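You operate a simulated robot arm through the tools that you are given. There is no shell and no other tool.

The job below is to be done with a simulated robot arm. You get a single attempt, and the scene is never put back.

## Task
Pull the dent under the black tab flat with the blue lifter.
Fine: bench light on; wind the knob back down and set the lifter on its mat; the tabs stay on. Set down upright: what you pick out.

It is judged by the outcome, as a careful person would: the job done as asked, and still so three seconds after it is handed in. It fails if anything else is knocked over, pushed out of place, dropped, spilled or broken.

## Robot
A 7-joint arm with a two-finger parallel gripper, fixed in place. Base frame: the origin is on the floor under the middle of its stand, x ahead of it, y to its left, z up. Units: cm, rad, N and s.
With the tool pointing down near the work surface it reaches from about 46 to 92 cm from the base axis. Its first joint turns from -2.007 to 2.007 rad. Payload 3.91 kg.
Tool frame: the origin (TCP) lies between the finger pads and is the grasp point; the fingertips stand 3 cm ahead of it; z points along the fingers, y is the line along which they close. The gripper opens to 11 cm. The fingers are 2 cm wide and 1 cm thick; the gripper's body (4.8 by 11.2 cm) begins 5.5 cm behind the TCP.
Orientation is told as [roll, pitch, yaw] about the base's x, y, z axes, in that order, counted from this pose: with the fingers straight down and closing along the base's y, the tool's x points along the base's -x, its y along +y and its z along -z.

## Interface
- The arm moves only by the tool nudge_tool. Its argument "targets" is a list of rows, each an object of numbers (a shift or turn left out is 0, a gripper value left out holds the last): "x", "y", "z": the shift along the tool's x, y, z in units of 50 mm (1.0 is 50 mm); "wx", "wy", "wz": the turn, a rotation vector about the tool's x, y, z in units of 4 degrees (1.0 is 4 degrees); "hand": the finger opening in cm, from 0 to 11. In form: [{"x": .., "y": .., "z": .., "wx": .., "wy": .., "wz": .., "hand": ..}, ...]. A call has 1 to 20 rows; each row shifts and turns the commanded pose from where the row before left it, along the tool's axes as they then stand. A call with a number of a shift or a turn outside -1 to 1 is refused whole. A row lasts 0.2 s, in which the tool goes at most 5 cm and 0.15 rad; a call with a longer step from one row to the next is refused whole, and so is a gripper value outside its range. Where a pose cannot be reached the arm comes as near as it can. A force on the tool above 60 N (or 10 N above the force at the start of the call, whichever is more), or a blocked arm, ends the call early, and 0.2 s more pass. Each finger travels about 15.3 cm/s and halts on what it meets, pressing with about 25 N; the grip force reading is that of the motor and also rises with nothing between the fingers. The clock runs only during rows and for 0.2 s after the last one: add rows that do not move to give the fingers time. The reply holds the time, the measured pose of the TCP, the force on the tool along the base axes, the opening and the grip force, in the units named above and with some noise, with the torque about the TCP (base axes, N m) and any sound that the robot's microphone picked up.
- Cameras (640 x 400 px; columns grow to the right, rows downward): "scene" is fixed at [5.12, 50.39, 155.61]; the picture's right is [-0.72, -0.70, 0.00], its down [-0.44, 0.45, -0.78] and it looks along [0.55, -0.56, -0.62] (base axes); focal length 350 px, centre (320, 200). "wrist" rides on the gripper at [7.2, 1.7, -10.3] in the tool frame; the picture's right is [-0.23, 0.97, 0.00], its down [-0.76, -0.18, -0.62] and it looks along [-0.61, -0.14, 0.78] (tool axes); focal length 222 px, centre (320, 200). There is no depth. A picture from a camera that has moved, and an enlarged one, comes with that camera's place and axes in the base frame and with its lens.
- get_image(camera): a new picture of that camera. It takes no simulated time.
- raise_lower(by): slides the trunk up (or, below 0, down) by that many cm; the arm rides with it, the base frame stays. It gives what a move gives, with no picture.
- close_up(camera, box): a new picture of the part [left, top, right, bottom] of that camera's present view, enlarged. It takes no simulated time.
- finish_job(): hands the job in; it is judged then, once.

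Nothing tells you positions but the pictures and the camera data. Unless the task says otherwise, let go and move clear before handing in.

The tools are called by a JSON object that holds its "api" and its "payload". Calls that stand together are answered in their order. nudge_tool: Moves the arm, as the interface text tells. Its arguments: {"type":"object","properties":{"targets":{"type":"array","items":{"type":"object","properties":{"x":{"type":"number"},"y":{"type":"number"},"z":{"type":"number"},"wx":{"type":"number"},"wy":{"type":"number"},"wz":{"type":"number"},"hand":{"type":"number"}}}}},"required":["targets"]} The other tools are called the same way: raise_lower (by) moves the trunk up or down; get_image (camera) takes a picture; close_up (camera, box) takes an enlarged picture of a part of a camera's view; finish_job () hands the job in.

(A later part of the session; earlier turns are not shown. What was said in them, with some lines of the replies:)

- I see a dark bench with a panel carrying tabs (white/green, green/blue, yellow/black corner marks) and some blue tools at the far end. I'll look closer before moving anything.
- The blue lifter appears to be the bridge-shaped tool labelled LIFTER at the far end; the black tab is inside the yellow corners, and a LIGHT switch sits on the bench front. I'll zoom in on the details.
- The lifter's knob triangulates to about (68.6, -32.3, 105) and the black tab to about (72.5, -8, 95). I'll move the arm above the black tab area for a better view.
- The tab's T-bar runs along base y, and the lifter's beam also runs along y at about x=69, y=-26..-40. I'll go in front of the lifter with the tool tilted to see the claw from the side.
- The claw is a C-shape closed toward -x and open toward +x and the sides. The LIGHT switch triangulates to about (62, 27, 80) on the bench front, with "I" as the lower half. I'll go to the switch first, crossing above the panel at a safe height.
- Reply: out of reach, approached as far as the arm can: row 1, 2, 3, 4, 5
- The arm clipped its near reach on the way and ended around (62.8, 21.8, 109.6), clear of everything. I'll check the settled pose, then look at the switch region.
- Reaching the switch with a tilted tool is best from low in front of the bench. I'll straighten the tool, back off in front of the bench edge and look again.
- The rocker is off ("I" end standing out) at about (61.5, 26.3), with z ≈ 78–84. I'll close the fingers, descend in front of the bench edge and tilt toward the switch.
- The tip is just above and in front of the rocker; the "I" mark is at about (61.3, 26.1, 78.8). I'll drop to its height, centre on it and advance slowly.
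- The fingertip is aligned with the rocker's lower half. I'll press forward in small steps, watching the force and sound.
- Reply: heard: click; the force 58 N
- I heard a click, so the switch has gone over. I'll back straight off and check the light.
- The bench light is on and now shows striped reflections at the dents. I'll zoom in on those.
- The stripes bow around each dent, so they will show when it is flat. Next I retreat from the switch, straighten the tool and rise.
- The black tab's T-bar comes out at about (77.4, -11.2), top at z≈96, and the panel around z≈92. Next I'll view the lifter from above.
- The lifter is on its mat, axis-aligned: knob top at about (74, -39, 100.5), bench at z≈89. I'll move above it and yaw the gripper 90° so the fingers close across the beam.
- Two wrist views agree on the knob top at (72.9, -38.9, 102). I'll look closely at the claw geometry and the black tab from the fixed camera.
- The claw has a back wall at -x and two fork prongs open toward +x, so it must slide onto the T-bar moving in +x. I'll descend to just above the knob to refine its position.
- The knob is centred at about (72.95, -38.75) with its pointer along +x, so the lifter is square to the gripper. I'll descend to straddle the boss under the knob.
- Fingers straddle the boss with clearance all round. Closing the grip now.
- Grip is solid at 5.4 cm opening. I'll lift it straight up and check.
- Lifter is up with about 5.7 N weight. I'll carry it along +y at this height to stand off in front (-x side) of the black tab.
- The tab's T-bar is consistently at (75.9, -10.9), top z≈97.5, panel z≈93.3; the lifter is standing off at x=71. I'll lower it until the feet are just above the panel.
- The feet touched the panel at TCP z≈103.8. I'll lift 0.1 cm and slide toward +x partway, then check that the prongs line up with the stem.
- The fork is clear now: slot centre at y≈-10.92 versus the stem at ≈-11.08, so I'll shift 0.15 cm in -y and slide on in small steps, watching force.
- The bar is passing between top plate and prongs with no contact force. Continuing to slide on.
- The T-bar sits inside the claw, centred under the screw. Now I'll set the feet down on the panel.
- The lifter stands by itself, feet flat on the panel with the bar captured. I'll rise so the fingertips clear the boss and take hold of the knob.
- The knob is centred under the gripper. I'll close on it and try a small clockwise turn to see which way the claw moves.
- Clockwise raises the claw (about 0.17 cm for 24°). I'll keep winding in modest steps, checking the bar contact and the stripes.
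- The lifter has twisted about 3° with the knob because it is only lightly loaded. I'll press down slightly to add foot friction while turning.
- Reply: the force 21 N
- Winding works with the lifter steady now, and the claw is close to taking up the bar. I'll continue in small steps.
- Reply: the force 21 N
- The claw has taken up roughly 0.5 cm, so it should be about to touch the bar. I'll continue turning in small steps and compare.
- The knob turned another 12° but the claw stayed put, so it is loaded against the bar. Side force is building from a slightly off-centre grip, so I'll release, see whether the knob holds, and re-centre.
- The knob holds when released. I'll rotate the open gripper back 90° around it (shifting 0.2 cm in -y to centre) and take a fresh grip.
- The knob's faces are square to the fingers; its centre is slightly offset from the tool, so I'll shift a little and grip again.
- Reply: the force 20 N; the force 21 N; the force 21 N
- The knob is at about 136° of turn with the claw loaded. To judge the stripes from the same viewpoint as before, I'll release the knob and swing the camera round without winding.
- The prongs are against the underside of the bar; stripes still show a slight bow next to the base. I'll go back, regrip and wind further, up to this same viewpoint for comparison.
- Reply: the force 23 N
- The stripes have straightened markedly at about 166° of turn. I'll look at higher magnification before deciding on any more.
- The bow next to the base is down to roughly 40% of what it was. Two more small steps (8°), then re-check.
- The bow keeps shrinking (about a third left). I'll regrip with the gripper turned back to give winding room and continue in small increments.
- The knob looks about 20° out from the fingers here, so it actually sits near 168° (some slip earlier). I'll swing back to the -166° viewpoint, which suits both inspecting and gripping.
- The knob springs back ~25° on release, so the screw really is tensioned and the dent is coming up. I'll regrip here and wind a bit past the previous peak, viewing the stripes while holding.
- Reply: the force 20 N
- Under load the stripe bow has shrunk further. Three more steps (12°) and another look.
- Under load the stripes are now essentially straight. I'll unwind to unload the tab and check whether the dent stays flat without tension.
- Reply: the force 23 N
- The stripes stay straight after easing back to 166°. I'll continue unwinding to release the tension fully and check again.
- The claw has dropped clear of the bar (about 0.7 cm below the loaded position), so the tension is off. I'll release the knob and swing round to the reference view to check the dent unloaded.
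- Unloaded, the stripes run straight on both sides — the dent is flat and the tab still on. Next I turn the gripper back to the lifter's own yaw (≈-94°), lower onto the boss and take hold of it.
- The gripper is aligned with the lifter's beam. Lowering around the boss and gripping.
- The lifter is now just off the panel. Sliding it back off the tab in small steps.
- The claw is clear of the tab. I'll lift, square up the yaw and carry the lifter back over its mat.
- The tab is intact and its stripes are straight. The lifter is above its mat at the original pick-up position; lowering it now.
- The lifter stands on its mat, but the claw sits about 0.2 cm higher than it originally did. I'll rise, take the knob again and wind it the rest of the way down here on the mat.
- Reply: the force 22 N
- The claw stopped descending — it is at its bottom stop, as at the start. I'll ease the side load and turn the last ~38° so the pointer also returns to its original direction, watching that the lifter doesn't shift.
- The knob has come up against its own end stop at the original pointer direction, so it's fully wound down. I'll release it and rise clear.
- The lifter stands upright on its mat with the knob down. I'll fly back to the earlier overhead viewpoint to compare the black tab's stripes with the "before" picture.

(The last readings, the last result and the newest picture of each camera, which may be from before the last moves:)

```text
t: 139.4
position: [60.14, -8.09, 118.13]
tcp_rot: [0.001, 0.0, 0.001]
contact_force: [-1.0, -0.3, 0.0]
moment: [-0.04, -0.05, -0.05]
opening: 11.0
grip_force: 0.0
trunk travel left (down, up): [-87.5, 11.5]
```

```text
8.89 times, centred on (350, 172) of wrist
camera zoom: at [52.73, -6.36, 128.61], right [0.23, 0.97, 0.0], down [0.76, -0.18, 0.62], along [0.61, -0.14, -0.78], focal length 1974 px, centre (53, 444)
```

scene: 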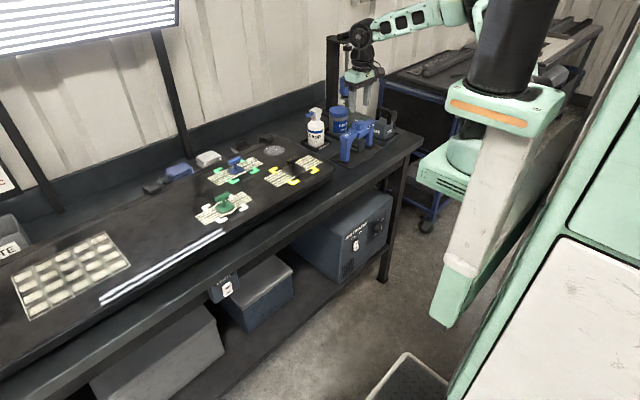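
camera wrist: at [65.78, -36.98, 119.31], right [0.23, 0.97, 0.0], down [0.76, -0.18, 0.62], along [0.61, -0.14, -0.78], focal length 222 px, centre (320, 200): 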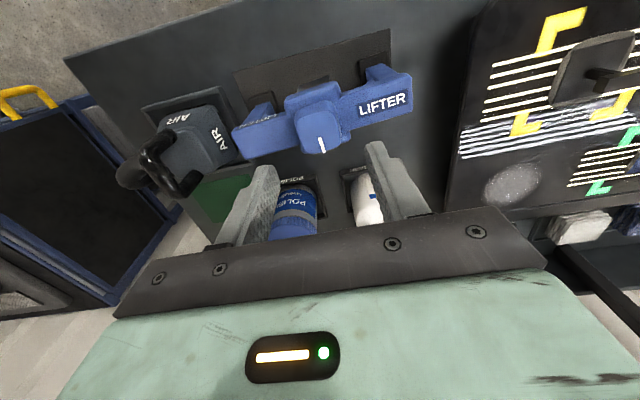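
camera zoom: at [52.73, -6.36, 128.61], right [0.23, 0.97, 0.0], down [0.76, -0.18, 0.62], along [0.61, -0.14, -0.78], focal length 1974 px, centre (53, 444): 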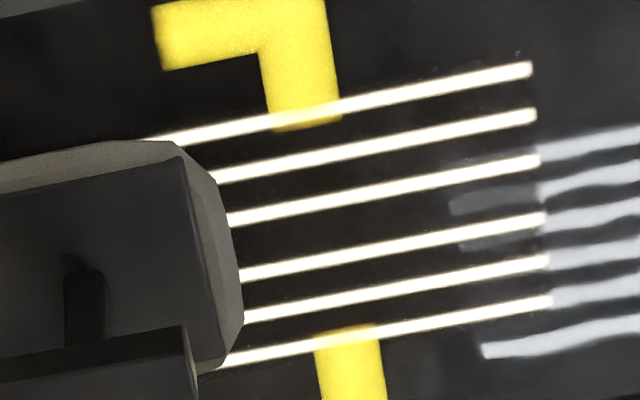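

{"api": "close_up", "payload": {"camera": "wrist", "box": [274, 174, 314, 199]}}

{"api": "close_up", "payload": {"camera": "wrist", "box": [334, 160, 374, 185]}}

{"api": "close_up", "payload": {"camera": "scene", "box": [190, 150, 260, 225]}}

{"api": "close_up", "payload": {"camera": "scene", "box": [200, 260, 260, 310]}}

```text
16.00 times, centred on (294, 186) of wrist
camera zoom: at [52.73, -6.36, 128.61], right [0.23, 0.97, 0.0], down [0.76, -0.18, 0.62], along [0.61, -0.14, -0.78], focal length 3554 px, centre (736, 416)
```

zoom: 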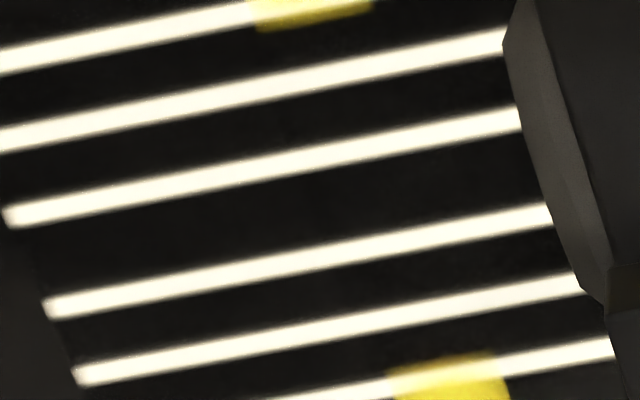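

```text
16.00 times, centred on (354, 172) of wrist
camera zoom: at [52.73, -6.36, 128.61], right [0.23, 0.97, 0.0], down [0.76, -0.18, 0.62], along [0.61, -0.14, -0.78], focal length 3554 px, centre (-224, 640)
```

zoom: 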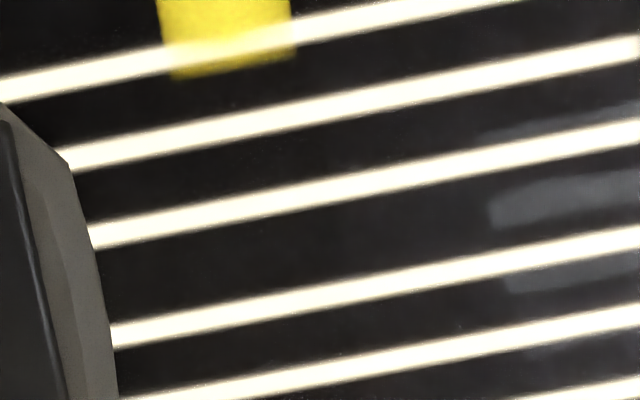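

```text
5.33 times, centred on (225, 188) of scene
camera zoom: at [5.12, 50.39, 155.61], right [-0.72, -0.7, 0.0], down [-0.44, 0.45, -0.78], along [0.55, -0.56, -0.62], focal length 1869 px, centre (827, 267)
```

zoom: 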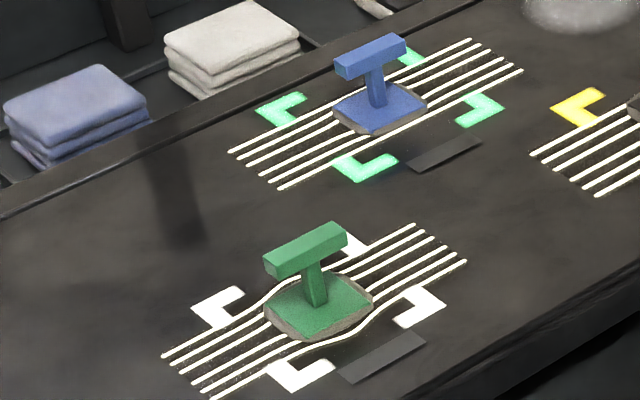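

```text
8.00 times, centred on (230, 285) of scene
camera zoom: at [5.12, 50.39, 155.61], right [-0.72, -0.7, 0.0], down [-0.44, 0.45, -0.78], along [0.55, -0.56, -0.62], focal length 2803 px, centre (1040, -480)
```

zoom: 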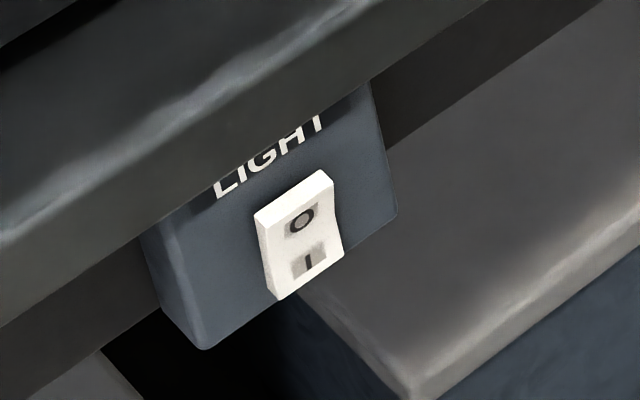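

{"api": "close_up", "payload": {"camera": "scene", "box": [310, 80, 430, 180]}}

{"api": "close_up", "payload": {"camera": "scene", "box": [120, 120, 340, 240]}}

```text
4.00 times, centred on (370, 130) of scene
camera zoom: at [5.12, 50.39, 155.61], right [-0.72, -0.7, 0.0], down [-0.44, 0.45, -0.78], along [0.55, -0.56, -0.62], focal length 1402 px, centre (120, 480)
```

zoom: 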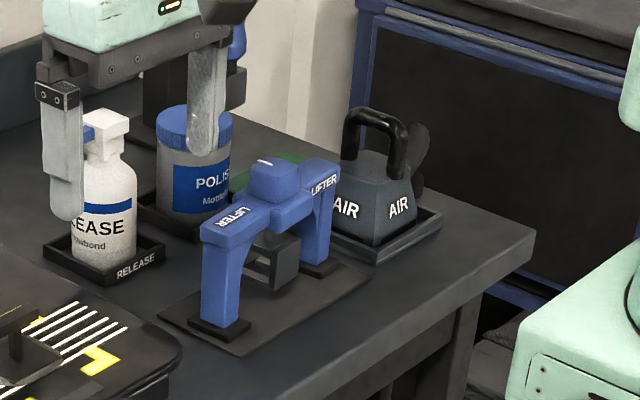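

```text
2.91 times, centred on (230, 180) of scene
camera zoom: at [5.12, 50.39, 155.61], right [-0.72, -0.7, 0.0], down [-0.44, 0.45, -0.78], along [0.55, -0.56, -0.62], focal length 1019 px, centre (582, 258)
```

zoom: 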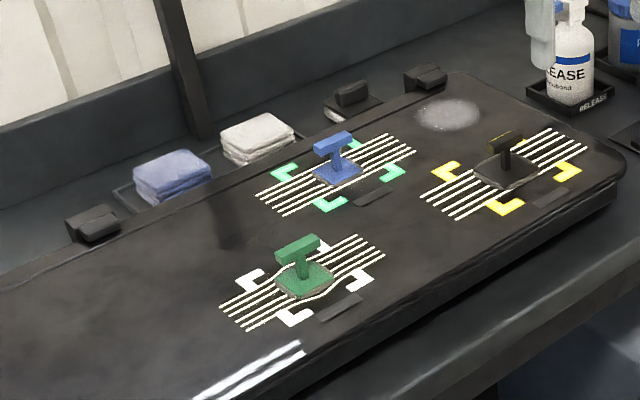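

The bench light is on and the stripes run straight past the black tab. All three tabs are still on, and the lifter stands upright on its mat with its knob wound down. The gripper is open and clear and nothing else looks disturbed, so I'm handing the job in.

{"api": "finish_job", "payload": {}}

```text
The job is handed in.
```

I've handed the job in: the dent under the black tab is pulled flat. The reflected stripes run straight on both sides of the tab, both with the lifter unloaded and after I took it away.

- **Light:** the bench light is on. I heard the switch click and the stripe reflections appeared.
- **Lifter:** it is upright on its mat, with the claw at its lowest and the knob pointer back where it started. It sits about 3° off square because the knob reached its end stop as I finished winding down. Both feet are inside the mat.
- **Tabs:** all three are still on. I left the blue and green ones alone.
- **Everything else:** nothing else looked moved or knocked in the final pictures.

I judged flatness from the stripes in the camera views. I could not measure the panel directly.
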